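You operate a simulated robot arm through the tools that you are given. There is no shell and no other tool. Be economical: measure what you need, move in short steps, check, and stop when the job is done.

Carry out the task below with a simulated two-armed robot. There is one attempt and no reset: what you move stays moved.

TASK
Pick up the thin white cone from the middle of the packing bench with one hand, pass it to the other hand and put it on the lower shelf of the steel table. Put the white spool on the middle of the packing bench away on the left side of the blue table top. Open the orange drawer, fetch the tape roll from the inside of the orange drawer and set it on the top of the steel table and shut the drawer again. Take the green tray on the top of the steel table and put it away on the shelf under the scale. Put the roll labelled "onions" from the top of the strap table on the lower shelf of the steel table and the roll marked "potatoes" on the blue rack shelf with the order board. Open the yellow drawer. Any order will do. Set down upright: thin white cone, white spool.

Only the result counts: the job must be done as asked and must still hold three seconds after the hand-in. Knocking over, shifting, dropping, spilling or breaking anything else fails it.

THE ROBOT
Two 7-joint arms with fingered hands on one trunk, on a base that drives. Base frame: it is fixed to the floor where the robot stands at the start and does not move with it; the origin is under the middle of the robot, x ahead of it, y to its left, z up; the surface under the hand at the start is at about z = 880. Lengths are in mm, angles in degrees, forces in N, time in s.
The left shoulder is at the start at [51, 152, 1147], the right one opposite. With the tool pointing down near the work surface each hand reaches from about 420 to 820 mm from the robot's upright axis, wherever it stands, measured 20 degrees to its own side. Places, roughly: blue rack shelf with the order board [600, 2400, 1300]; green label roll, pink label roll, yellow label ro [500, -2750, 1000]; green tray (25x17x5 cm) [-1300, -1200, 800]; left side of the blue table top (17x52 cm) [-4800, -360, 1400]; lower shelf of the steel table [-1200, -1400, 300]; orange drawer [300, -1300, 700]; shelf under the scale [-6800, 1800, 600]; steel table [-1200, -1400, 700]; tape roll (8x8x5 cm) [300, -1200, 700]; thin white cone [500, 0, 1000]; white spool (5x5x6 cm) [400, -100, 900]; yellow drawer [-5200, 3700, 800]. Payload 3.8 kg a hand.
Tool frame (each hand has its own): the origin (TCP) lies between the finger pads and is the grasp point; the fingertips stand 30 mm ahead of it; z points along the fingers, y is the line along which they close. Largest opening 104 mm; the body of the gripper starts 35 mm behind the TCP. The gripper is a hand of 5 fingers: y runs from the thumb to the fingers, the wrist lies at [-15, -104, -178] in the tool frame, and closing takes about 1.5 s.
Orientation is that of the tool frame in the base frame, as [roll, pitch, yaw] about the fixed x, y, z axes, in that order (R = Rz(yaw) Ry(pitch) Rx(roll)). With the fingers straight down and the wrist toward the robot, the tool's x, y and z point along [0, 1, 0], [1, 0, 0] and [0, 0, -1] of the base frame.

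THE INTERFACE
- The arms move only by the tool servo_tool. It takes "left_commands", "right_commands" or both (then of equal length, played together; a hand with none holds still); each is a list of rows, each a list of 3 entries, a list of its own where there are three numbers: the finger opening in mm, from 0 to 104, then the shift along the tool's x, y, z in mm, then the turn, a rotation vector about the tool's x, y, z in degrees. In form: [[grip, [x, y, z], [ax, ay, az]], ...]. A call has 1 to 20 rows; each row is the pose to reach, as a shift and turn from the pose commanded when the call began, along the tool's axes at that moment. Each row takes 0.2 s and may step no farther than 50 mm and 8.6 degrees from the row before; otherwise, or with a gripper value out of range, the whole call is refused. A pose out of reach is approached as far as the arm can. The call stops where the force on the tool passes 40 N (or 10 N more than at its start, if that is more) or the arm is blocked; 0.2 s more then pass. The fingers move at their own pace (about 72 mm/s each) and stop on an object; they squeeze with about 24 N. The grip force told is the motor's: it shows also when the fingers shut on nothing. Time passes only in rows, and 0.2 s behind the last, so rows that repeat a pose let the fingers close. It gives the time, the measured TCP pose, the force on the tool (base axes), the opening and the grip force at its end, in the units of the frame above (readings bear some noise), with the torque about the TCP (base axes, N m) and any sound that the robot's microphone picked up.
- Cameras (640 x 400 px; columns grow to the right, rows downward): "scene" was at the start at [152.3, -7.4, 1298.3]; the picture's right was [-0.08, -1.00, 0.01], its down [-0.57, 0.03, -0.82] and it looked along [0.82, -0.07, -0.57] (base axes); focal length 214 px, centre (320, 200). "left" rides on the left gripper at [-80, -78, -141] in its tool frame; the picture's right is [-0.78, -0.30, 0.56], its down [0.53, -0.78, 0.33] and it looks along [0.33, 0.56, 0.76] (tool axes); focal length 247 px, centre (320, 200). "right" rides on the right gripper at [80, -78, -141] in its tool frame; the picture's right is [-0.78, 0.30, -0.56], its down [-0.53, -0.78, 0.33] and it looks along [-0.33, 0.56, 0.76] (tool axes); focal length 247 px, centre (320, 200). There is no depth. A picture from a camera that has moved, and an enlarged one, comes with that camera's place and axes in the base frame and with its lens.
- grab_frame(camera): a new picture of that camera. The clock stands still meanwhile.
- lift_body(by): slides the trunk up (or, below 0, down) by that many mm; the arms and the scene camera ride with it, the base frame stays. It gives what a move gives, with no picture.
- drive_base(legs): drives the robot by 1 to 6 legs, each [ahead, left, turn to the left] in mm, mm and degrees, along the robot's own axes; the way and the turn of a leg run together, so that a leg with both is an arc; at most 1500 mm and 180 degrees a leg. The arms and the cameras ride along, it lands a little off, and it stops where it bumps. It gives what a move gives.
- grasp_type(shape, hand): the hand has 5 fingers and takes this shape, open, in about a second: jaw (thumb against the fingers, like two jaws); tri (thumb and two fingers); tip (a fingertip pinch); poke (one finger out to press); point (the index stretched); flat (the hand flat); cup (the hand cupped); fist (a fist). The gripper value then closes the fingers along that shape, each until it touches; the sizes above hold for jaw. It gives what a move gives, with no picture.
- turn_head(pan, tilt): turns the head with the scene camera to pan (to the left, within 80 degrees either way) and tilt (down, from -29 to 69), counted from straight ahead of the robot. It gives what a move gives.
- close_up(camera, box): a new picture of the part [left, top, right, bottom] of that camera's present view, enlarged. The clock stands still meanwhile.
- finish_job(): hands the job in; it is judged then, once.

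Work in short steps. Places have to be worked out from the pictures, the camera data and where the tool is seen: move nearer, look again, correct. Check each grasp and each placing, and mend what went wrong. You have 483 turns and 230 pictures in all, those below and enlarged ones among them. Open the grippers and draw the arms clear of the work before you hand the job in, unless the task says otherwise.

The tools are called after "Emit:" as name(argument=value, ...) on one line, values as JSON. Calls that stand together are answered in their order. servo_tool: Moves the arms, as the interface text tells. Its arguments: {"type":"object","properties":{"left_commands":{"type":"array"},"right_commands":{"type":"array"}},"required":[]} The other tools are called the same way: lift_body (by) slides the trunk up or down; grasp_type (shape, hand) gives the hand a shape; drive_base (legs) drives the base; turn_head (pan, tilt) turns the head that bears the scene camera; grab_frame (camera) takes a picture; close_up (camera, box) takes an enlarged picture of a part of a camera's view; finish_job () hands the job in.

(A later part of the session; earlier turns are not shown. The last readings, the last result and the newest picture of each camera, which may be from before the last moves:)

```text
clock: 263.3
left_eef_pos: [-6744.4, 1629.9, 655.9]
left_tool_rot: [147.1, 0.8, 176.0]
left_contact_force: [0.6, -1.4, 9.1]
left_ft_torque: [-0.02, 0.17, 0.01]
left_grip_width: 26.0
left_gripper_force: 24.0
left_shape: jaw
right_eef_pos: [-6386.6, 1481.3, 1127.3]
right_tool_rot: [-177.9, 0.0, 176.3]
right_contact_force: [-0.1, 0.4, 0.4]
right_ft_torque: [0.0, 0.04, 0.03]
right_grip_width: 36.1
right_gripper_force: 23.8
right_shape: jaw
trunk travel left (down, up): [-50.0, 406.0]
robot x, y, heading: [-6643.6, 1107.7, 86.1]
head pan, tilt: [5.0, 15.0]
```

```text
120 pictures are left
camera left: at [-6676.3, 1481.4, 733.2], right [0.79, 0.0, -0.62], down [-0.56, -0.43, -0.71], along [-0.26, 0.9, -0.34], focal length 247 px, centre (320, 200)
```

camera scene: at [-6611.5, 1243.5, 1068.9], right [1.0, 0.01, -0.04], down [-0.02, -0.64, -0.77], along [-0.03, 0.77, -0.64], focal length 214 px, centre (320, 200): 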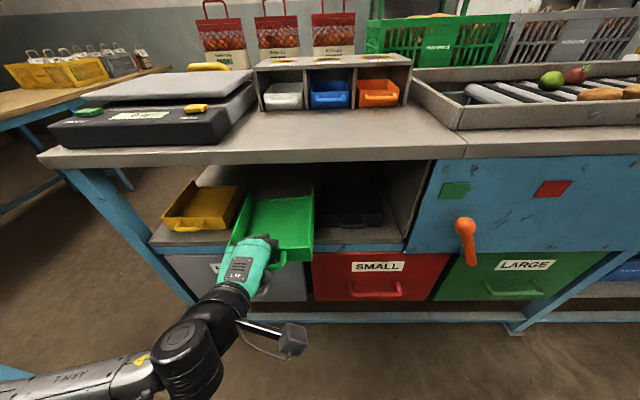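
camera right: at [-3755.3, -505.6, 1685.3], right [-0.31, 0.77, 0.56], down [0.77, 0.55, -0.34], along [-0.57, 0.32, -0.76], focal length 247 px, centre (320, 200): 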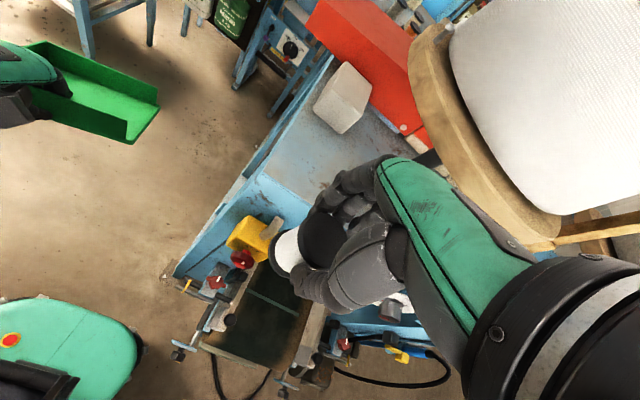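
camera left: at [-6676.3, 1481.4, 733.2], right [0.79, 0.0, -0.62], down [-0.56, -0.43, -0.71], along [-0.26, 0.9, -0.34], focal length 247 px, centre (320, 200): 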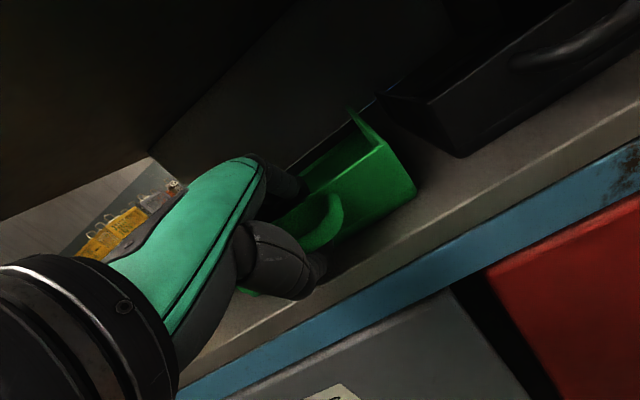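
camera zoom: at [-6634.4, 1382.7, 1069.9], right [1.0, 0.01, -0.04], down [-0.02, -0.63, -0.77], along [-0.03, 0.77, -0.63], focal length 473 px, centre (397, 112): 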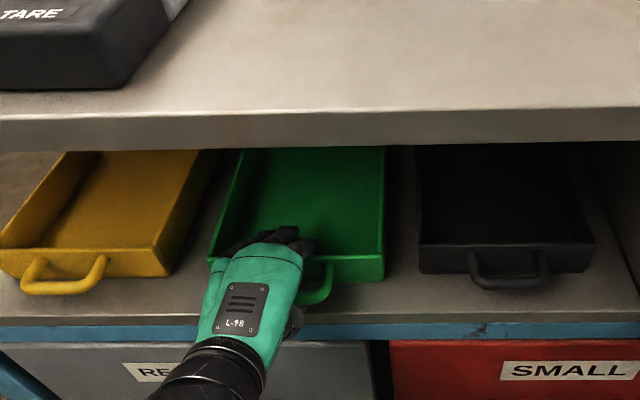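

The tray rests on the shelf (9 N). I open partially and withdraw along the finger direction.

Emit:
servo_tool(left_commands=[[35, [0, 0, 0], [0, 0, 0]], [45, [0, 0, 0], [0, 0, 0]], [55, [0, 2, -3], [0, 0, 0]], [55, [0, 2, -6], [0, 0, 0]], [60, [0, 2, -12], [0, 0, 0]], [60, [0, 2, -12], [0, 0, 0]]])

Emit:
close_up(camera="scene", box=[140, 150, 430, 330])

Emit:
grab_frame(camera="left")

```text
clock: 264.7
left_eef_pos: [-6745.8, 1623.6, 665.5]
left_tool_rot: [147.2, 0.8, 175.9]
left_contact_force: [0.5, 2.4, 12.2]
left_ft_torque: [0.05, -0.08, 0.04]
left_grip_width: 51.3
left_gripper_force: 0.0
left_shape: jaw
right_eef_pos: [-6386.9, 1479.9, 1127.3]
right_tool_rot: [-177.8, 0.0, 176.3]
right_contact_force: [0.3, 1.1, -0.2]
right_ft_torque: [0.02, 0.0, -0.02]
right_grip_width: 35.8
right_gripper_force: 24.1
right_shape: jaw
trunk travel left (down, up): [-50.0, 406.0]
robot x, y, heading: [-6643.9, 1107.3, 86.0]
head pan, tilt: [5.0, 15.0]
```

```text
2.21 times, centred on (285, 240) of scene
camera zoom: at [-6634.3, 1383.0, 1069.5], right [1.0, 0.01, -0.04], down [-0.02, -0.63, -0.77], along [-0.03, 0.77, -0.63], focal length 473 px, centre (397, 112)
```

zoom: 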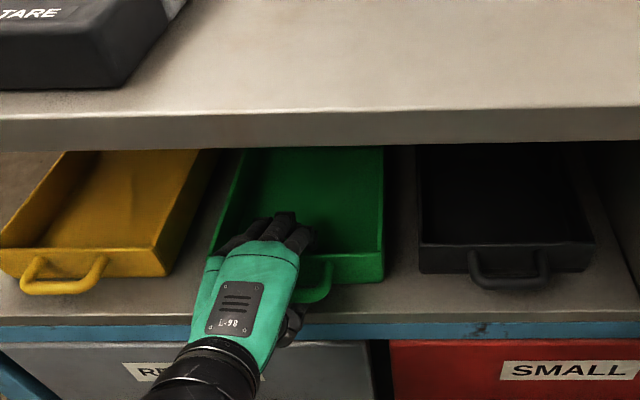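

```text
118 pictures are left
camera left: at [-6676.8, 1476.4, 743.1], right [0.79, 0.0, -0.62], down [-0.56, -0.43, -0.71], along [-0.27, 0.9, -0.34], focal length 247 px, centre (320, 200)
```

left: 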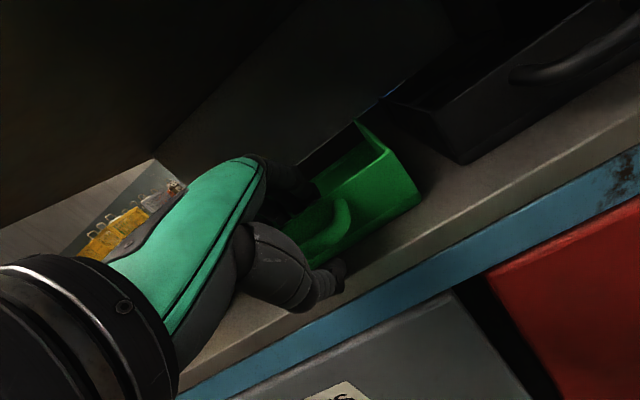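

The tray is flat. I raise the hand straight up to clear the wall with small steps.

Emit:
servo_tool(left_commands=[[60, [0, 5.4, -8.4], [0, 0, 0]], [60, [0, 10.8, -16.8], [0, 0, 0]], [60, [0, 16, -25], [0, 0, 0]], [60, [0, 21.6, -33.6], [0, 0, 0]], [60, [0, 29, -46], [0, 0, 0]]])

Emit:
close_up(camera="scene", box=[140, 150, 430, 330])

Emit:
grab_frame(camera="left")

```text
clock: 265.9
left_eef_pos: [-6743.4, 1629.7, 715.7]
left_tool_rot: [147.3, 0.8, 176.0]
left_contact_force: [-0.1, -0.2, -0.5]
left_ft_torque: [0.01, 0.0, -0.03]
left_grip_width: 60.5
left_gripper_force: 0.0
left_shape: jaw
left hand out of reach, approached as far as the arm can: row 5
right_eef_pos: [-6387.0, 1481.9, 1126.2]
right_tool_rot: [-177.7, 0.0, 176.2]
right_contact_force: [0.5, 0.0, -1.7]
right_ft_torque: [-0.03, 0.01, -0.02]
right_grip_width: 35.8
right_gripper_force: 24.0
right_shape: jaw
trunk travel left (down, up): [-50.0, 406.0]
robot x, y, heading: [-6644.1, 1106.4, 86.2]
head pan, tilt: [5.0, 15.0]
```

```text
2.21 times, centred on (285, 240) of scene
camera zoom: at [-6634.5, 1384.3, 1069.1], right [1.0, 0.01, -0.04], down [-0.02, -0.64, -0.77], along [-0.03, 0.77, -0.64], focal length 473 px, centre (397, 112)
```

zoom: 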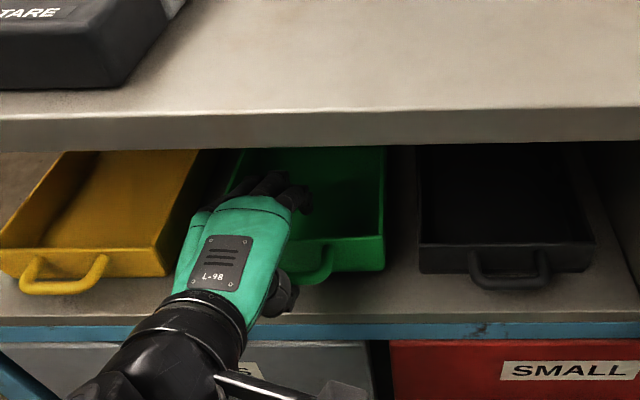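

```text
116 pictures are left
camera left: at [-6675.1, 1482.6, 793.2], right [0.79, 0.0, -0.62], down [-0.56, -0.44, -0.71], along [-0.27, 0.9, -0.35], focal length 247 px, centre (320, 200)
```

left: 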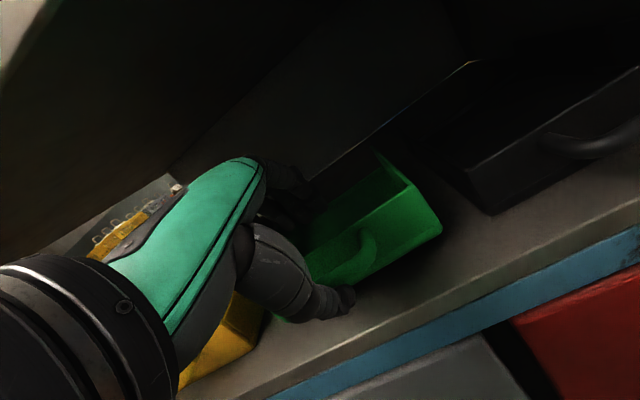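

Fingers are clear above the wall. I back straight out.

Emit:
drive_base(legs=[[-380, 0, 0]])

Emit:
grab_frame(camera="scene")

```text
clock: 268.3
left_eef_pos: [-6770.3, 1253.6, 715.6]
left_tool_rot: [147.2, 0.9, 175.7]
left_contact_force: [-0.3, -0.4, -0.1]
left_ft_torque: [0.0, -0.01, -0.04]
left_grip_width: 60.3
left_gripper_force: 0.0
left_shape: jaw
right_eef_pos: [-6411.7, 1103.0, 1127.2]
right_tool_rot: [-177.8, 0.0, 176.1]
right_contact_force: [-0.2, 0.3, -0.6]
right_ft_torque: [0.01, 0.01, 0.04]
right_grip_width: 36.0
right_gripper_force: 24.0
right_shape: jaw
trunk travel left (down, up): [-50.0, 406.0]
robot x, y, heading: [-6669.5, 730.2, 85.9]
head pan, tilt: [5.0, 15.0]
```

```text
115 pictures are left
camera scene: at [-6660.7, 1007.1, 1069.3], right [1.0, 0.01, -0.04], down [-0.02, -0.64, -0.77], along [-0.03, 0.77, -0.63], focal length 214 px, centre (320, 200)
```

scene: 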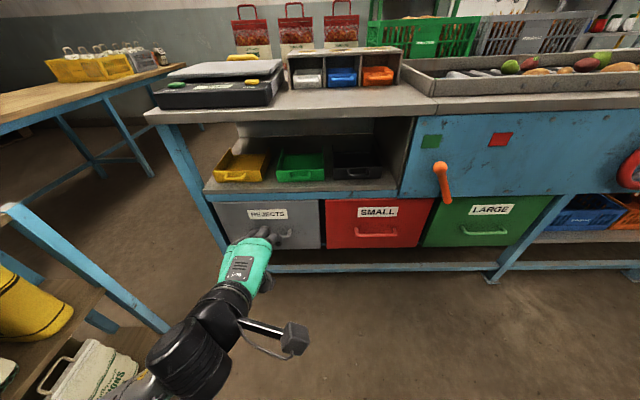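

The green tray is stored. Now the yellow drawer: I restore the left hand to fingers-down, raise the trunk and drive around the bench's east end.

Emit:
servo_tool(left_commands=[[60, [0, 15, -24], [5.5, 0, 0]], [60, [0, 30, -48], [11, 0, 0]], [60, [0, 45, -72], [16.5, 0, 0]], [60, [0, 60, -96], [22, 0, 0]], [80, [0, 75, -120], [27.5, 0, 0]], [104, [0, 90, -144], [33, 0, 0]], [104, [0, 105, -168], [33, 0, 0]]])

Emit:
lift_body(by=200)

Emit:
drive_base(legs=[[250, 0, 4], [0, -1450, 0], [0, -1430, 0], [1450, 0, 0], [480, 0, 0]])

Emit:
turn_head(pan=40, tilt=20)

Emit:
grab_frame(camera="scene")

```text
clock: 269.9
left_eef_pos: [-6771.7, 1251.4, 914.5]
left_tool_rot: [-179.7, 0.8, 175.8]
left_contact_force: [-0.8, 0.1, 0.4]
left_ft_torque: [0.01, 0.0, 0.01]
left_grip_width: 103.9
left_gripper_force: 0.0
left_shape: jaw
left hand out of reach, approached as far as the arm can: row 1, 2, 3
right_eef_pos: [-6411.7, 1102.6, 1126.2]
right_tool_rot: [-177.8, 0.0, 176.1]
right_contact_force: [-0.3, 0.1, -0.9]
right_ft_torque: [-0.05, -0.01, 0.02]
right_grip_width: 36.2
right_gripper_force: 24.0
right_shape: jaw
trunk travel left (down, up): [-50.0, 406.0]
robot x, y, heading: [-6672.5, 728.5, 85.6]
head pan, tilt: [5.0, 15.0]
```

```text
clock: 272.0
left_eef_pos: [-6772.9, 1251.9, 1112.8]
left_tool_rot: [-179.7, 0.9, 175.7]
left_contact_force: [0.4, -0.6, 0.4]
left_ft_torque: [0.02, 0.01, -0.01]
left_grip_width: 103.8
left_gripper_force: 0.0
left_shape: jaw
right_eef_pos: [-6411.7, 1104.8, 1327.2]
right_tool_rot: [-177.7, 0.0, 176.1]
right_contact_force: [-0.6, -0.5, -0.2]
right_ft_torque: [0.02, -0.02, -0.02]
right_grip_width: 35.8
right_gripper_force: 23.9
right_shape: jaw
trunk travel left (down, up): [-250.0, 206.0]
robot x, y, heading: [-6670.4, 730.9, 85.9]
head pan, tilt: [5.0, 15.0]
```

```text
clock: 296.8
left_eef_pos: [-3908.8, 3441.7, 1113.4]
left_tool_rot: [-179.7, 0.9, 179.6]
left_contact_force: [0.2, 0.0, -0.4]
left_ft_torque: [-0.02, 0.02, 0.0]
left_grip_width: 103.7
left_gripper_force: 0.1
left_shape: jaw
right_eef_pos: [-3541.0, 3318.4, 1326.7]
right_tool_rot: [-177.8, 0.1, -179.9]
right_contact_force: [-0.7, -0.4, -0.4]
right_ft_torque: [0.01, -0.04, 0.02]
right_grip_width: 36.0
right_gripper_force: 23.9
right_shape: jaw
trunk travel left (down, up): [-250.0, 206.0]
robot x, y, heading: [-3772.6, 2928.6, 89.9]
head pan, tilt: [5.0, 15.0]
```

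```text
clock: 297.8
left_eef_pos: [-3910.4, 3442.2, 1113.6]
left_tool_rot: [-179.8, 0.9, 179.7]
left_contact_force: [-0.4, 1.4, 0.6]
left_ft_torque: [0.02, 0.0, 0.01]
left_grip_width: 103.6
left_gripper_force: 0.0
left_shape: jaw
right_eef_pos: [-3540.6, 3318.5, 1327.2]
right_tool_rot: [-177.8, 0.0, -179.9]
right_contact_force: [-0.1, -0.5, 0.1]
right_ft_torque: [0.03, -0.01, 0.03]
right_grip_width: 35.7
right_gripper_force: 24.4
right_shape: jaw
trunk travel left (down, up): [-250.0, 206.0]
robot x, y, heading: [-3772.6, 2931.3, 89.9]
head pan, tilt: [40.0, 20.0]
```

```text
114 pictures are left
camera scene: at [-3834.1, 3050.5, 1341.3], right [0.77, 0.63, -0.07], down [0.22, -0.37, -0.9], along [-0.6, 0.68, -0.42], focal length 214 px, centre (320, 200)
```

scene: 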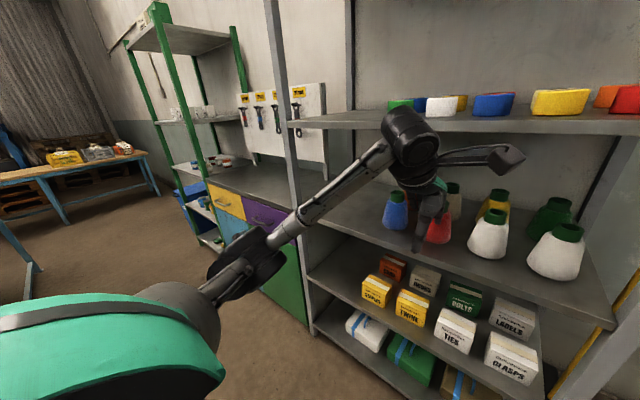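

The hand is near the shelving; I back up 120 mm first, then slide left to the cabinet.

Emit:
drive_base(legs=[[-130, 0, 0], [0, 1230, 0]])

Emit:
turn_head(pan=10, tilt=40)

Emit:
grab_frame(camera="scene")

```text
clock: 304.8
left_eef_pos: [-5132.5, 3304.1, 1113.2]
left_tool_rot: [-179.9, 0.9, -179.2]
left_contact_force: [-0.8, 0.3, 0.9]
left_ft_torque: [0.02, -0.02, 0.02]
left_grip_width: 103.3
left_gripper_force: 0.0
left_shape: jaw
right_eef_pos: [-4761.2, 3186.9, 1326.8]
right_tool_rot: [-177.8, -0.1, -178.9]
right_contact_force: [1.2, -1.0, -0.5]
right_ft_torque: [0.0, 0.0, -0.01]
right_grip_width: 35.9
right_gripper_force: 24.3
right_shape: jaw
trunk travel left (down, up): [-250.0, 206.0]
robot x, y, heading: [-4986.3, 2786.6, 90.6]
head pan, tilt: [40.0, 20.0]
```

```text
clock: 305.8
left_eef_pos: [-5132.0, 3304.4, 1112.1]
left_tool_rot: [-179.8, 0.8, -179.3]
left_contact_force: [0.3, -0.9, 0.2]
left_ft_torque: [0.02, -0.02, 0.02]
left_grip_width: 103.5
left_gripper_force: 0.1
left_shape: jaw
right_eef_pos: [-4761.3, 3187.7, 1326.7]
right_tool_rot: [-177.8, 0.0, -178.8]
right_contact_force: [0.1, 0.0, -0.6]
right_ft_torque: [0.01, -0.01, -0.01]
right_grip_width: 36.0
right_gripper_force: 23.4
right_shape: jaw
trunk travel left (down, up): [-250.0, 206.0]
robot x, y, heading: [-4985.1, 2794.1, 91.0]
head pan, tilt: [10.0, 40.0]
```

```text
113 pictures are left
camera scene: at [-5005.5, 2923.6, 1308.7], right [0.98, 0.19, -0.02], down [0.12, -0.71, -0.69], along [-0.14, 0.68, -0.72], focal length 214 px, centre (320, 200)
```

scene: 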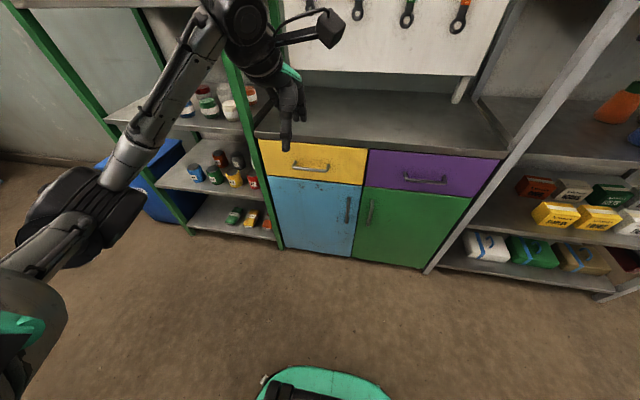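

I see the yellow drawer with a horizontal bar handle near (-5184, 3620, 761). I zoom for detail.

Emit:
close_up(camera="scene", box=[250, 120, 390, 210])

Emit:
grab_frame(camera="left")

```text
4.44 times, centred on (320, 165) of scene
camera zoom: at [-5005.5, 2923.6, 1308.7], right [0.98, 0.19, -0.02], down [0.12, -0.71, -0.69], along [-0.14, 0.68, -0.72], focal length 953 px, centre (320, 356)
```

zoom: 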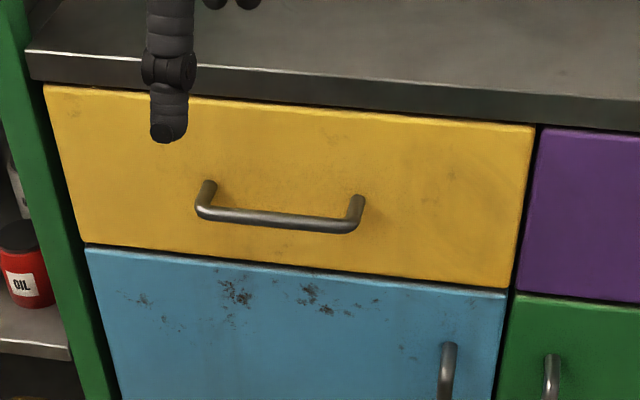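

```text
111 pictures are left
camera left: at [-5054.2, 3226.8, 1256.2], right [0.79, -0.29, -0.54], down [-0.52, -0.78, -0.34], along [-0.33, 0.55, -0.77], focal length 247 px, centre (320, 200)
```

left: 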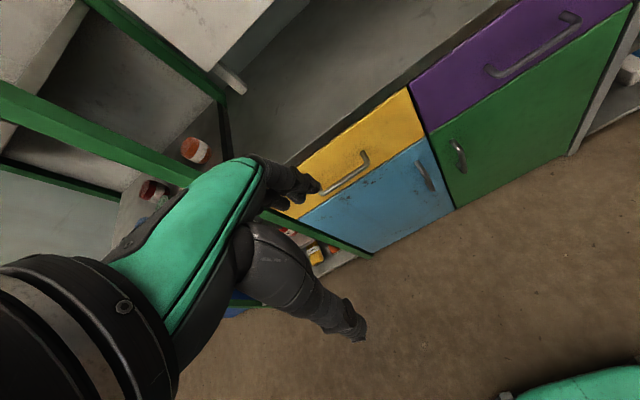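

Bar centre triangulates to (-5172, 3564, 796), drawer front y≈3595. I pitch the left hand 55° forward, lower it, then drive 170 mm closer.

Emit:
servo_tool(left_commands=[[104, [5, 0, 36], [-7, 0, 0]], [104, [10, 0, 72], [-14, 0, 0]], [104, [15, 0, 108], [-21, 0, 0]], [104, [20, 0, 144], [-28, 0, 0]], [104, [25, 0, 180], [-35, 0, 0]], [104, [30, 0, 216], [-42, 0, 0]], [104, [35, 0, 252], [-49, 0, 0]], [104, [40, 0, 285], [-55, 0, 0]], [104, [40, 0, 285], [-55, 0, 0]]])

Emit:
drive_base(legs=[[150, 0, -0.8]])

Emit:
grab_frame(camera="left")

Emit:
grab_frame(camera="scene")

```text
clock: 307.8
left_eef_pos: [-5169.3, 3301.0, 828.2]
left_tool_rot: [125.2, 1.0, -179.3]
left_contact_force: [0.0, -0.4, -0.3]
left_ft_torque: [-0.01, -0.03, -0.04]
left_grip_width: 103.8
left_gripper_force: 0.2
left_shape: jaw
right_eef_pos: [-4763.0, 3187.3, 1326.5]
right_tool_rot: [-177.8, -0.1, -179.0]
right_contact_force: [0.4, -0.5, -1.0]
right_ft_torque: [0.0, 0.01, -0.01]
right_grip_width: 36.0
right_gripper_force: 23.5
right_shape: jaw
trunk travel left (down, up): [-250.0, 206.0]
robot x, y, heading: [-4986.4, 2793.2, 90.8]
head pan, tilt: [10.0, 40.0]
```

```text
clock: 309.1
left_eef_pos: [-5163.0, 3453.7, 829.6]
left_tool_rot: [125.1, 0.9, 180.0]
left_contact_force: [-0.1, 0.6, 0.1]
left_ft_torque: [-0.01, -0.01, 0.03]
left_grip_width: 104.1
left_gripper_force: 0.0
left_shape: jaw
right_eef_pos: [-4757.4, 3334.3, 1328.1]
right_tool_rot: [-177.8, 0.0, -179.8]
right_contact_force: [0.3, 0.2, -0.6]
right_ft_torque: [-0.03, 0.03, 0.03]
right_grip_width: 35.8
right_gripper_force: 24.1
right_shape: jaw
trunk travel left (down, up): [-250.0, 206.0]
robot x, y, heading: [-4989.8, 2944.1, 90.1]
head pan, tilt: [10.0, 40.0]
```

```text
110 pictures are left
camera left: at [-5084.1, 3292.4, 848.2], right [0.78, 0.28, -0.55], down [-0.52, -0.17, -0.83], along [-0.33, 0.94, 0.01], focal length 247 px, centre (320, 200)
```

left: 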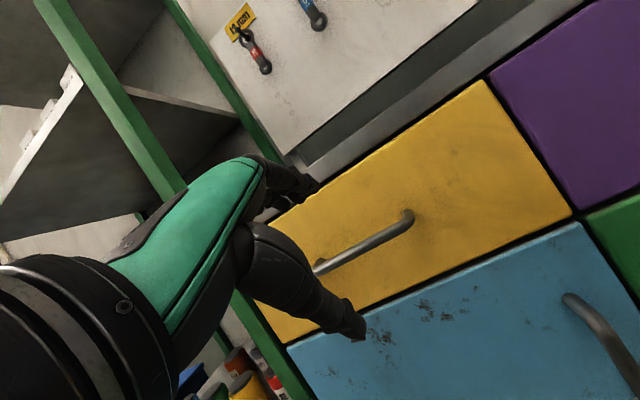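

```text
109 pictures are left
camera scene: at [-5004.9, 3073.0, 1308.9], right [0.98, 0.17, -0.02], down [0.11, -0.71, -0.69], along [-0.13, 0.68, -0.72], focal length 214 px, centre (320, 200)
```

scene: 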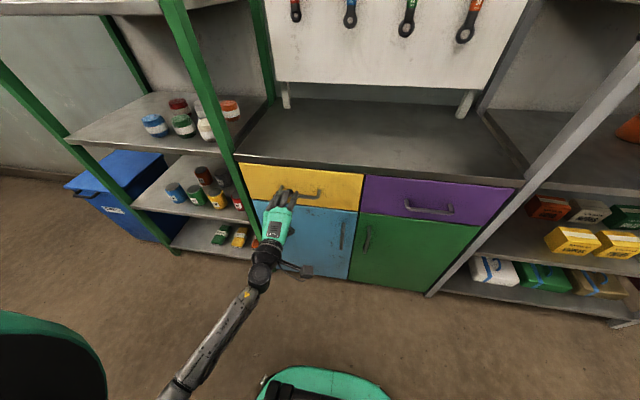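

I pitch another 25° so the fingers approach the bar nearly horizontally.

Emit:
servo_tool(left_commands=[[90, [0, 0, 0], [-8.3, 0, 0]], [80, [0, 0, 0], [-16.6, 0, 0]], [70, [0, 0, 0], [-25, 0, 0]], [60, [0, 0, 0], [-25, 0, 0]]])

Emit:
grab_frame(camera="left")

```text
clock: 310.1
left_eef_pos: [-5162.8, 3453.9, 829.4]
left_tool_rot: [100.1, 0.9, 179.9]
left_contact_force: [0.5, 0.1, -0.5]
left_ft_torque: [-0.03, 0.01, 0.0]
left_grip_width: 60.5
left_gripper_force: 0.0
left_shape: jaw
right_eef_pos: [-4758.4, 3334.4, 1327.7]
right_tool_rot: [-177.8, 0.0, -179.7]
right_contact_force: [0.0, -1.3, -1.2]
right_ft_torque: [-0.01, 0.03, 0.01]
right_grip_width: 36.1
right_gripper_force: 24.6
right_shape: jaw
trunk travel left (down, up): [-250.0, 206.0]
robot x, y, heading: [-4987.1, 2943.1, 89.9]
head pan, tilt: [10.0, 40.0]
```

```text
108 pictures are left
camera left: at [-5083.2, 3300.1, 778.5], right [0.78, 0.49, -0.38], down [-0.52, 0.19, -0.83], along [-0.34, 0.85, 0.41], focal length 247 px, centre (320, 200)
```

left: 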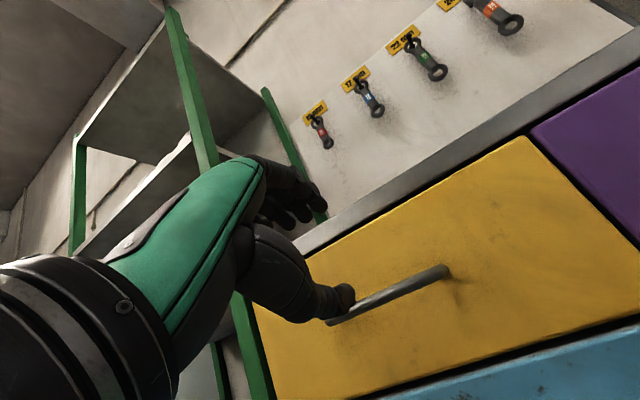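

Bar refined to ≈(-5165, 3595, 773). I align height and advance 80 mm, then look.

Emit:
servo_tool(left_commands=[[60, [0, -38, 20], [0, 0, 0]], [60, [0, -38, 55], [0, 0, 0]], [60, [0, -38, 88], [0, 0, 0]], [60, [0, -38, 88], [0, 0, 0]]])

Emit:
grab_frame(camera="left")

Emit:
close_up(camera="scene", box=[220, 130, 380, 260])

```text
clock: 311.1
left_eef_pos: [-5162.5, 3534.5, 775.0]
left_tool_rot: [100.1, 0.9, 179.8]
left_contact_force: [0.2, -0.2, -0.2]
left_ft_torque: [-0.05, -0.03, 0.0]
left_grip_width: 60.4
left_gripper_force: 0.0
left_shape: jaw
right_eef_pos: [-4757.2, 3333.9, 1326.8]
right_tool_rot: [-177.8, 0.1, -179.7]
right_contact_force: [1.2, -0.2, -0.4]
right_ft_torque: [-0.03, 0.01, -0.03]
right_grip_width: 36.0
right_gripper_force: 24.0
right_shape: jaw
trunk travel left (down, up): [-250.0, 206.0]
robot x, y, heading: [-4988.9, 2941.9, 90.0]
head pan, tilt: [10.0, 40.0]
```

```text
107 pictures are left
camera left: at [-5082.2, 3379.4, 725.0], right [0.78, 0.49, -0.38], down [-0.52, 0.19, -0.83], along [-0.34, 0.85, 0.41], focal length 247 px, centre (320, 200)
```

left: 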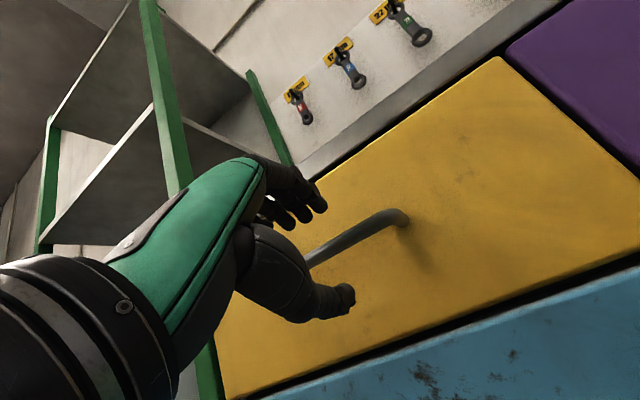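

```text
3.08 times, centred on (300, 195) of scene
camera zoom: at [-5005.2, 3073.8, 1308.7], right [0.98, 0.17, -0.02], down [0.11, -0.72, -0.69], along [-0.13, 0.68, -0.72], focal length 660 px, centre (382, 215)
```

zoom: 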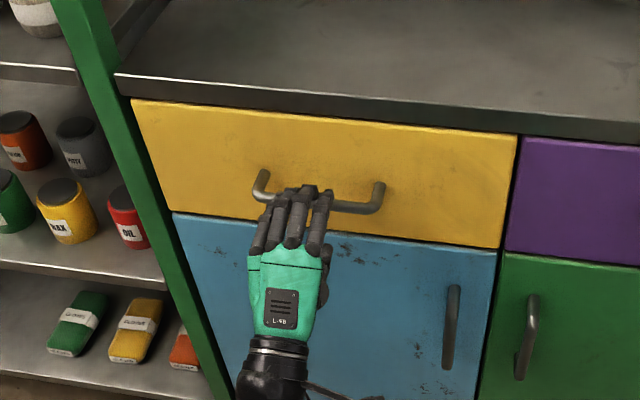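

The bar lies between the fingers and thumb. I advance 40 mm and close.

Emit:
servo_tool(left_commands=[[60, [0, 4, 20], [0, 0, 0]], [60, [0, 6, 40], [0, 0, 0]], [40, [0, 6, 40], [0, 0, 0]], [20, [0, 6, 40], [0, 0, 0]], [0, [0, 6, 40], [0, 0, 0]], [0, [0, 6, 40], [0, 0, 0]], [0, [0, 6, 40], [0, 0, 0]]])

Emit:
grab_frame(camera="left")

```text
clock: 312.7
left_eef_pos: [-5162.0, 3574.8, 773.5]
left_tool_rot: [100.3, 0.9, 180.0]
left_contact_force: [-0.4, 1.0, -0.7]
left_ft_torque: [0.0, 0.17, -0.02]
left_grip_width: 0.0
left_gripper_force: 23.7
left_shape: jaw
right_eef_pos: [-4757.4, 3334.4, 1326.8]
right_tool_rot: [-177.8, -0.1, -179.7]
right_contact_force: [0.9, -1.2, -1.1]
right_ft_torque: [0.02, 0.0, 0.01]
right_grip_width: 35.9
right_gripper_force: 24.2
right_shape: jaw
trunk travel left (down, up): [-250.0, 206.0]
robot x, y, heading: [-4986.4, 2945.8, 90.2]
head pan, tilt: [10.0, 40.0]
```

```text
105 pictures are left
camera left: at [-5081.6, 3420.6, 723.4], right [0.78, 0.49, -0.38], down [-0.52, 0.19, -0.83], along [-0.34, 0.85, 0.41], focal length 247 px, centre (320, 200)
```

left: 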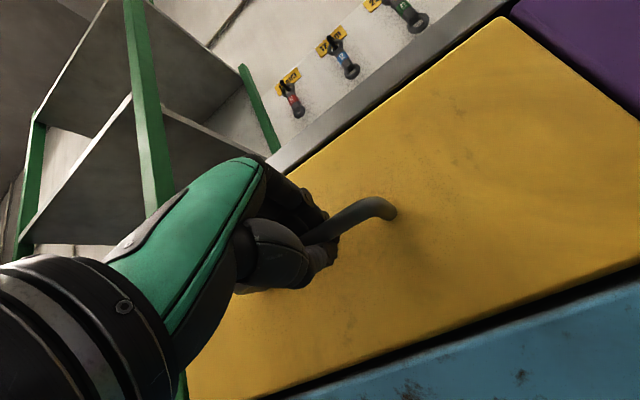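

It seems hooked around the bar. I pull back 100 mm by arm and check.

Emit:
servo_tool(left_commands=[[0, [0, -3.5, -20], [0, 0, 0]], [0, [0, -7, -40], [0, 0, 0]], [0, [0, -10.5, -60], [0, 0, 0]], [0, [0, -14, -80], [0, 0, 0]], [0, [0, -17, -98], [0, 0, 0]], [0, [0, -17, -98], [0, 0, 0]]])

Emit:
grab_frame(camera="scene")

```text
clock: 314.1
left_eef_pos: [-5162.3, 3475.6, 774.5]
left_tool_rot: [100.3, 0.9, 179.9]
left_contact_force: [3.0, -0.8, -8.2]
left_ft_torque: [-0.06, 0.12, -0.04]
left_grip_width: 0.0
left_gripper_force: 23.7
left_shape: jaw
right_eef_pos: [-4759.2, 3334.8, 1327.0]
right_tool_rot: [-177.7, -0.1, -179.8]
right_contact_force: [1.0, 0.4, -0.6]
right_ft_torque: [-0.02, 0.02, 0.01]
right_grip_width: 35.9
right_gripper_force: 24.0
right_shape: jaw
trunk travel left (down, up): [-250.0, 206.0]
robot x, y, heading: [-4987.1, 2936.9, 90.1]
head pan, tilt: [10.0, 40.0]
```

```text
104 pictures are left
camera scene: at [-5004.8, 3075.2, 1308.5], right [0.98, 0.17, -0.02], down [0.11, -0.72, -0.69], along [-0.13, 0.68, -0.72], focal length 214 px, centre (320, 200)
```

scene: 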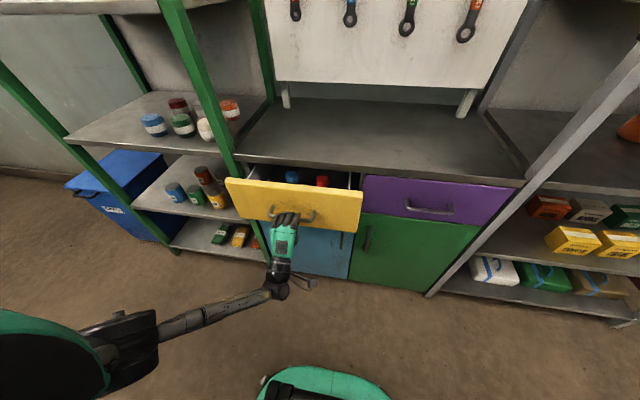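

The drawer opens. I pull further by driving back 130 mm.

Emit:
drive_base(legs=[[-130, 0, 0]])

Emit:
grab_frame(camera="scene")

```text
clock: 315.4
left_eef_pos: [-5163.6, 3346.6, 774.7]
left_tool_rot: [100.3, 0.9, -180.0]
left_contact_force: [2.3, 0.8, -8.6]
left_ft_torque: [-0.04, 0.13, -0.05]
left_grip_width: 0.0
left_gripper_force: 24.0
left_shape: jaw
right_eef_pos: [-4757.5, 3206.8, 1326.7]
right_tool_rot: [-177.7, 0.0, -179.5]
right_contact_force: [-0.1, 0.4, -0.7]
right_ft_torque: [0.02, -0.02, -0.01]
right_grip_width: 36.2
right_gripper_force: 24.1
right_shape: jaw
trunk travel left (down, up): [-250.0, 206.0]
robot x, y, heading: [-4984.9, 2814.9, 90.0]
head pan, tilt: [10.0, 40.0]
```

```text
103 pictures are left
camera scene: at [-5004.5, 2946.5, 1308.5], right [0.98, 0.17, -0.02], down [0.11, -0.72, -0.69], along [-0.13, 0.68, -0.72], focal length 214 px, centre (320, 200)
```

scene: 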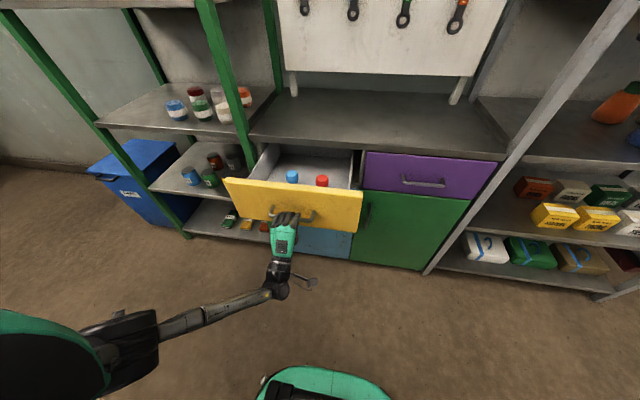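

Opened ~230 mm. I pull another 80 mm to see whether it reaches its stop.

Emit:
servo_tool(left_commands=[[0, [0, -3.5, -20], [0, 0, 0]], [0, [0, -7, -40], [0, 0, 0]], [0, [0, -10.5, -60], [0, 0, 0]], [0, [0, -14, -80], [0, 0, 0]], [0, [0, -14, -80], [0, 0, 0]]])

Emit:
grab_frame(camera="scene")

```text
clock: 316.6
left_eef_pos: [-5161.7, 3265.7, 774.3]
left_tool_rot: [100.3, 0.9, -180.0]
left_contact_force: [2.1, 12.5, -10.7]
left_ft_torque: [-0.03, 0.08, -0.1]
left_grip_width: 0.0
left_gripper_force: 24.6
left_shape: jaw
right_eef_pos: [-4757.3, 3209.2, 1325.5]
right_tool_rot: [-177.7, 0.0, -179.8]
right_contact_force: [0.6, -0.5, 0.2]
right_ft_torque: [0.0, -0.02, 0.04]
right_grip_width: 36.0
right_gripper_force: 24.1
right_shape: jaw
trunk travel left (down, up): [-250.0, 206.0]
robot x, y, heading: [-4989.9, 2809.5, 90.0]
head pan, tilt: [10.0, 40.0]
```

```text
102 pictures are left
camera scene: at [-5005.0, 2947.8, 1308.3], right [0.98, 0.17, -0.02], down [0.11, -0.72, -0.69], along [-0.13, 0.68, -0.73], focal length 214 px, centre (320, 200)
```

scene: 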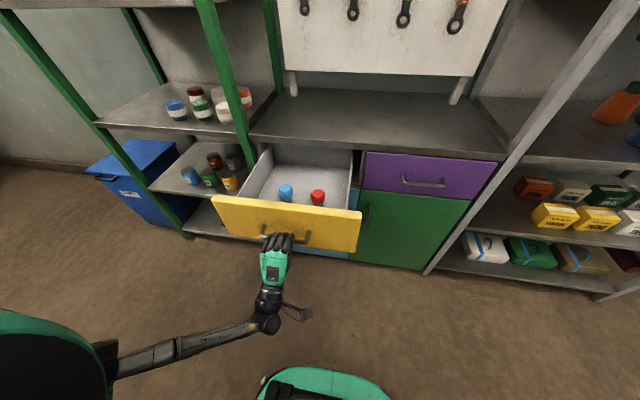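

The drawer is at its stop (~270 mm+). I release the handle and retreat.

Emit:
servo_tool(left_commands=[[20, [0, 0, 0], [0, 0, 0]], [40, [0, 0, 0], [0, 0, 0]], [60, [0, 0, 0], [0, 0, 0]], [70, [0, 0, 0], [0, 0, 0]], [70, [0, -7, -30], [0, 0, 0]], [70, [0, -14, -60], [0, 0, 0]]])

Emit:
drive_base(legs=[[-30, -200, 0]])

Emit:
grab_frame(camera="scene")

```text
clock: 318.0
left_eef_pos: [-5162.5, 3202.5, 772.2]
left_tool_rot: [100.1, 0.9, -179.9]
left_contact_force: [0.3, 0.4, -0.2]
left_ft_torque: [-0.01, -0.05, 0.02]
left_grip_width: 69.6
left_gripper_force: 0.1
left_shape: jaw
right_eef_pos: [-4758.3, 3204.8, 1326.1]
right_tool_rot: [-177.7, 0.0, -179.6]
right_contact_force: [-0.8, 0.3, -0.8]
right_ft_torque: [0.0, -0.01, 0.02]
right_grip_width: 35.8
right_gripper_force: 24.2
right_shape: jaw
trunk travel left (down, up): [-250.0, 206.0]
robot x, y, heading: [-4988.3, 2813.2, 90.1]
head pan, tilt: [10.0, 40.0]
```

```text
clock: 319.6
left_eef_pos: [-4961.7, 3178.0, 772.9]
left_tool_rot: [100.1, 0.9, -180.0]
left_contact_force: [-0.1, 0.0, -0.1]
left_ft_torque: [-0.01, 0.02, 0.0]
left_grip_width: 69.9
left_gripper_force: 0.1
left_shape: jaw
right_eef_pos: [-4556.3, 3182.4, 1327.5]
right_tool_rot: [-177.8, 0.0, -179.5]
right_contact_force: [-0.1, 0.0, -1.1]
right_ft_torque: [-0.04, -0.01, 0.01]
right_grip_width: 36.1
right_gripper_force: 24.7
right_shape: jaw
trunk travel left (down, up): [-250.0, 206.0]
robot x, y, heading: [-4785.9, 2786.6, 90.0]
head pan, tilt: [10.0, 40.0]
```

```text
101 pictures are left
camera scene: at [-4803.2, 2921.2, 1308.6], right [0.98, 0.18, -0.02], down [0.11, -0.72, -0.69], along [-0.13, 0.68, -0.72], focal length 214 px, centre (320, 200)
```

scene: 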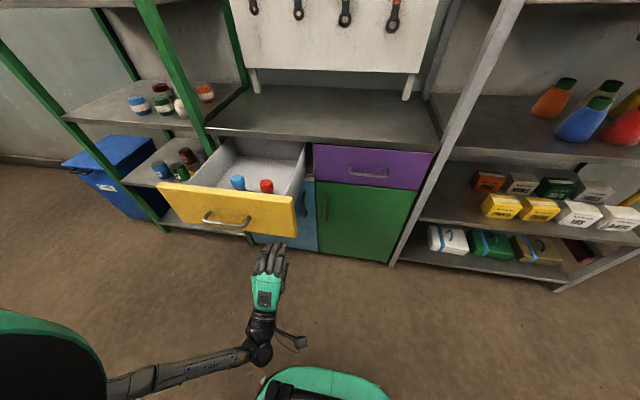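

The yellow drawer stays open. I restore the left hand to fingers-down and higher, then drive around to the blue machine for the spool.

Emit:
servo_tool(left_commands=[[80, [0, 25, -4], [8, 0, 0]], [90, [0, 50, -8], [16, 0, 0]], [104, [0, 75, -12], [24, 0, 0]], [104, [0, 100, -16], [32, 0, 0]], [104, [0, 125, -20], [40, 0, 0]], [104, [0, 150, -25], [48, 0, 0]], [104, [0, 175, -30], [56, 0, 0]], [104, [0, 200, -34], [64, 0, 0]], [104, [0, 225, -38], [72, 0, 0]], [104, [0, 246, -43], [80, 0, 0]], [104, [0, 246, -43], [80, 0, 0]]])

Emit:
drive_base(legs=[[0, -1050, 0], [-1450, 0, 0], [-380, 0, 0]])

```text
clock: 322.0
left_eef_pos: [-4965.1, 3183.3, 1021.5]
left_tool_rot: [-179.7, 0.8, -179.9]
left_contact_force: [0.6, -0.2, 0.1]
left_ft_torque: [-0.01, 0.02, -0.03]
left_grip_width: 103.7
left_gripper_force: 0.1
left_shape: jaw
left hand out of reach, approached as far as the arm can: row 6, 7, 8, 9
right_eef_pos: [-4556.2, 3181.9, 1327.1]
right_tool_rot: [-177.8, 0.0, -179.5]
right_contact_force: [-1.0, -0.5, -0.1]
right_ft_torque: [0.01, 0.01, 0.03]
right_grip_width: 35.8
right_gripper_force: 24.0
right_shape: jaw
trunk travel left (down, up): [-250.0, 206.0]
robot x, y, heading: [-4787.0, 2789.0, 89.9]
head pan, tilt: [10.0, 40.0]
```

```text
clock: 336.3
left_eef_pos: [-3909.0, 1349.4, 1021.9]
left_tool_rot: [-179.7, 0.9, -179.7]
left_contact_force: [0.1, -0.6, 0.7]
left_ft_torque: [0.0, 0.04, 0.01]
left_grip_width: 104.0
left_gripper_force: 0.0
left_shape: jaw
right_eef_pos: [-3500.9, 1349.4, 1328.3]
right_tool_rot: [-177.7, 0.0, -179.5]
right_contact_force: [0.4, 0.1, 0.0]
right_ft_torque: [0.0, 0.0, 0.0]
right_grip_width: 36.1
right_gripper_force: 24.1
right_shape: jaw
trunk travel left (down, up): [-250.0, 206.0]
robot x, y, heading: [-3731.3, 954.2, 90.2]
head pan, tilt: [10.0, 40.0]
```

I tuck the left hand toward the centre and drive around the machine's front, keeping facing +y.

Emit:
servo_tool(left_commands=[[104, [-45, 0, -20], [0, 0, 0]], [104, [-90, 0, -40], [0, 0, 0]], [104, [-130, 0, -60], [0, 0, 0]]])

Emit:
drive_base(legs=[[0, -780, 0], [-1385, 0, 0], [-290, 550, 0]])

Emit:
turn_head(pan=60, tilt=30)

Emit:
grab_frame(camera="scene")

```text
clock: 337.1
left_eef_pos: [-3779.8, 1348.7, 1084.2]
left_tool_rot: [-179.7, 0.8, -179.6]
left_contact_force: [-0.6, -0.2, -0.2]
left_ft_torque: [-0.01, 0.0, -0.02]
left_grip_width: 104.0
left_gripper_force: 0.0
left_shape: jaw
right_eef_pos: [-3500.0, 1348.8, 1327.9]
right_tool_rot: [-177.7, 0.0, -179.4]
right_contact_force: [0.7, 0.3, -0.5]
right_ft_torque: [-0.01, 0.0, -0.02]
right_grip_width: 35.7
right_gripper_force: 24.4
right_shape: jaw
trunk travel left (down, up): [-250.0, 206.0]
robot x, y, heading: [-3733.1, 954.2, 90.2]
head pan, tilt: [10.0, 40.0]
```

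```text
clock: 350.9
left_eef_pos: [-3542.1, -321.7, 1084.2]
left_tool_rot: [-179.8, 0.8, 180.0]
left_contact_force: [0.2, -0.3, -0.5]
left_ft_torque: [-0.01, -0.01, 0.01]
left_grip_width: 103.7
left_gripper_force: 0.0
left_shape: jaw
right_eef_pos: [-3263.9, -323.8, 1327.0]
right_tool_rot: [-177.8, 0.0, -179.7]
right_contact_force: [-0.3, -1.0, -0.5]
right_ft_torque: [0.0, 0.02, 0.02]
right_grip_width: 35.7
right_gripper_force: 24.1
right_shape: jaw
trunk travel left (down, up): [-250.0, 206.0]
robot x, y, heading: [-3492.7, -716.9, 90.0]
head pan, tilt: [10.0, 40.0]
```

```text
clock: 352.1
left_eef_pos: [-3543.0, -322.1, 1083.5]
left_tool_rot: [-179.8, 1.0, -180.0]
left_contact_force: [-0.1, 0.2, 0.2]
left_ft_torque: [0.02, -0.01, 0.03]
left_grip_width: 104.0
left_gripper_force: 0.0
left_shape: jaw
right_eef_pos: [-3263.8, -325.1, 1328.4]
right_tool_rot: [-177.9, 0.0, -179.5]
right_contact_force: [-0.2, 0.6, 0.0]
right_ft_torque: [0.0, -0.04, 0.02]
right_grip_width: 35.8
right_gripper_force: 23.8
right_shape: jaw
trunk travel left (down, up): [-250.0, 206.0]
robot x, y, heading: [-3494.1, -717.1, 89.9]
head pan, tilt: [60.0, 30.0]
```

```text
100 pictures are left
camera scene: at [-3574.3, -622.3, 1328.2], right [0.5, 0.86, -0.1], down [0.43, -0.35, -0.83], along [-0.75, 0.37, -0.55], focal length 214 px, centre (320, 200)
```

scene: 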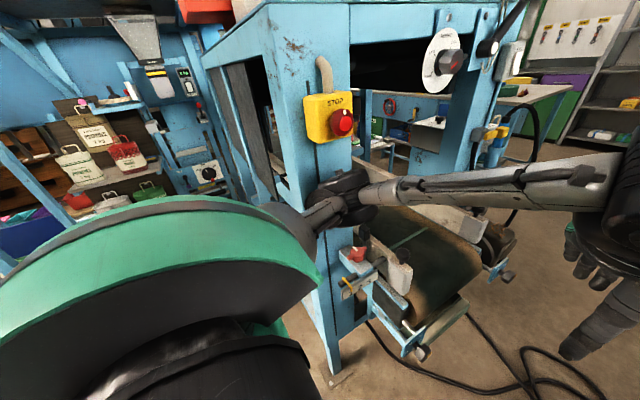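

The left elbow is near the machine's front post. I back 60 mm first, then slide diagonally clear of it, then west along the machine.

Emit:
drive_base(legs=[[-70, 0, 0], [-200, 330, 0]])

Emit:
grab_frame(camera="scene")

```text
clock: 355.1
left_eef_pos: [-3872.6, -590.6, 1083.4]
left_tool_rot: [-179.8, 0.9, -179.9]
left_contact_force: [0.2, 0.8, -0.1]
left_ft_torque: [-0.02, 0.01, -0.01]
left_grip_width: 104.0
left_gripper_force: 0.1
left_shape: jaw
right_eef_pos: [-3592.7, -593.3, 1327.6]
right_tool_rot: [-177.7, -0.1, -179.5]
right_contact_force: [0.0, -0.3, 0.4]
right_ft_torque: [-0.02, 0.03, -0.03]
right_grip_width: 35.8
right_gripper_force: 23.6
right_shape: jaw
trunk travel left (down, up): [-250.0, 206.0]
robot x, y, heading: [-3819.6, -988.8, 90.3]
head pan, tilt: [60.0, 30.0]
```

```text
99 pictures are left
camera scene: at [-3902.5, -891.5, 1328.3], right [0.5, 0.86, -0.1], down [0.43, -0.34, -0.83], along [-0.75, 0.37, -0.55], focal length 214 px, centre (320, 200)
```

scene: 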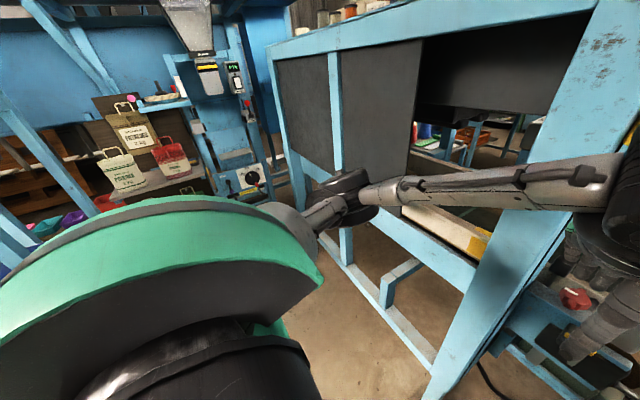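

The machine's left side is clear. I slide west 550 mm and raise the trunk to look over the top at the spool strip.

Emit:
drive_base(legs=[[0, 550, 0]])

Emit:
lift_body(by=200)

Emit:
turn_head(pan=30, tilt=25)

Emit:
grab_frame(camera="scene")

```text
clock: 358.3
left_eef_pos: [-4426.6, -594.2, 1085.1]
left_tool_rot: [-179.8, 0.9, -179.5]
left_contact_force: [-0.3, 0.1, 0.0]
left_ft_torque: [0.01, -0.02, 0.0]
left_grip_width: 104.0
left_gripper_force: 0.1
left_shape: jaw
right_eef_pos: [-4148.2, -594.9, 1326.4]
right_tool_rot: [-177.8, 0.0, -179.3]
right_contact_force: [-0.4, 0.4, 0.4]
right_ft_torque: [0.03, 0.01, 0.01]
right_grip_width: 36.0
right_gripper_force: 24.2
right_shape: jaw
trunk travel left (down, up): [-250.0, 206.0]
robot x, y, heading: [-4374.2, -989.4, 90.4]
head pan, tilt: [60.0, 30.0]
```

```text
clock: 360.5
left_eef_pos: [-4428.1, -594.8, 1285.1]
left_tool_rot: [-179.7, 0.8, -179.6]
left_contact_force: [0.2, 0.0, 0.6]
left_ft_torque: [-0.03, 0.02, -0.02]
left_grip_width: 104.1
left_gripper_force: 0.0
left_shape: jaw
right_eef_pos: [-4148.2, -594.4, 1526.8]
right_tool_rot: [-177.7, 0.0, -179.3]
right_contact_force: [0.7, -0.5, -0.4]
right_ft_torque: [-0.02, 0.02, 0.04]
right_grip_width: 36.0
right_gripper_force: 23.5
right_shape: jaw
trunk travel left (down, up): [-450.0, 6.0]
robot x, y, heading: [-4376.8, -989.7, 90.4]
head pan, tilt: [60.0, 30.0]
```

```text
clock: 361.4
left_eef_pos: [-4426.7, -594.9, 1283.6]
left_tool_rot: [-179.8, 1.0, -179.6]
left_contact_force: [-0.9, -0.3, -0.4]
left_ft_torque: [0.0, -0.01, -0.02]
left_grip_width: 103.9
left_gripper_force: 0.0
left_shape: jaw
right_eef_pos: [-4148.4, -595.8, 1527.2]
right_tool_rot: [-177.8, 0.0, -179.3]
right_contact_force: [0.5, -0.7, -0.7]
right_ft_torque: [0.02, 0.0, 0.03]
right_grip_width: 35.6
right_gripper_force: 23.7
right_shape: jaw
trunk travel left (down, up): [-450.0, 6.0]
robot x, y, heading: [-4374.6, -992.7, 90.2]
head pan, tilt: [30.0, 25.0]
```

```text
98 pictures are left
camera scene: at [-4424.7, -910.2, 1547.4], right [0.86, 0.51, 0.0], down [0.21, -0.36, -0.91], along [-0.46, 0.78, -0.42], focal length 214 px, centre (320, 200)
```

scene: 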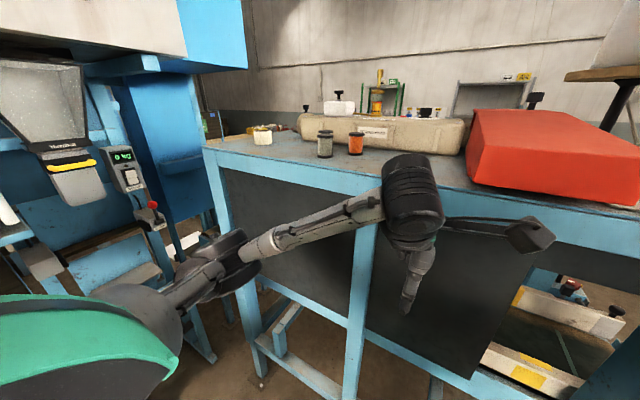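

I see the strip: free surface left of the two spools. Target (-4850,-375). I slide 505 mm further west.

Emit:
drive_base(legs=[[0, 300, 0], [0, 205, 0]])

Emit:
turn_head(pan=0, tilt=25)

Emit:
grab_frame(camera="scene")

```text
clock: 364.7
left_eef_pos: [-4928.6, -595.4, 1284.3]
left_tool_rot: [-179.8, 0.5, -179.9]
left_contact_force: [0.8, 0.7, -0.3]
left_ft_torque: [0.01, 0.03, -0.01]
left_grip_width: 103.9
left_gripper_force: 0.1
left_shape: jaw
right_eef_pos: [-4648.4, -598.7, 1526.2]
right_tool_rot: [-177.8, -0.3, -179.5]
right_contact_force: [0.8, 0.7, 0.0]
right_ft_torque: [-0.01, 0.05, 0.03]
right_grip_width: 35.8
right_gripper_force: 23.7
right_shape: jaw
trunk travel left (down, up): [-450.0, 6.0]
robot x, y, heading: [-4883.1, -990.9, 90.0]
head pan, tilt: [30.0, 25.0]
```

```text
clock: 365.6
left_eef_pos: [-4934.1, -596.6, 1284.1]
left_tool_rot: [-179.7, 0.9, -179.8]
left_contact_force: [-0.5, -0.3, -0.2]
left_ft_torque: [-0.01, -0.03, 0.02]
left_grip_width: 104.0
left_gripper_force: 0.0
left_shape: jaw
right_eef_pos: [-4656.1, -599.9, 1527.5]
right_tool_rot: [-177.9, 0.1, -179.5]
right_contact_force: [0.2, 0.7, 0.4]
right_ft_torque: [0.01, -0.02, -0.03]
right_grip_width: 35.8
right_gripper_force: 24.1
right_shape: jaw
trunk travel left (down, up): [-450.0, 6.0]
robot x, y, heading: [-4885.3, -994.2, 90.1]
head pan, tilt: [0.0, 25.0]
```

```text
97 pictures are left
camera scene: at [-4886.9, -900.3, 1547.4], right [1.0, 0.0, 0.0], down [0.0, -0.42, -0.91], along [0.0, 0.91, -0.42], focal length 214 px, centre (320, 200)
```

scene: 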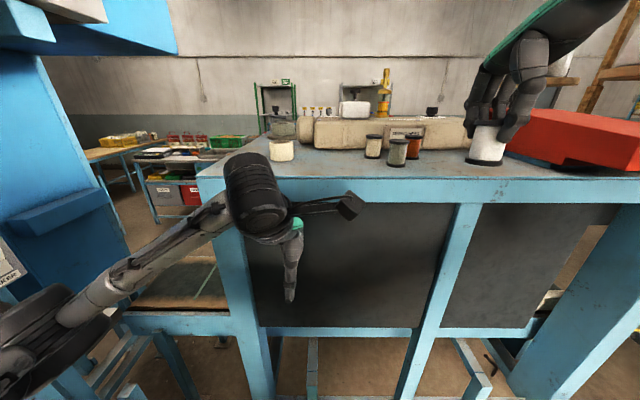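

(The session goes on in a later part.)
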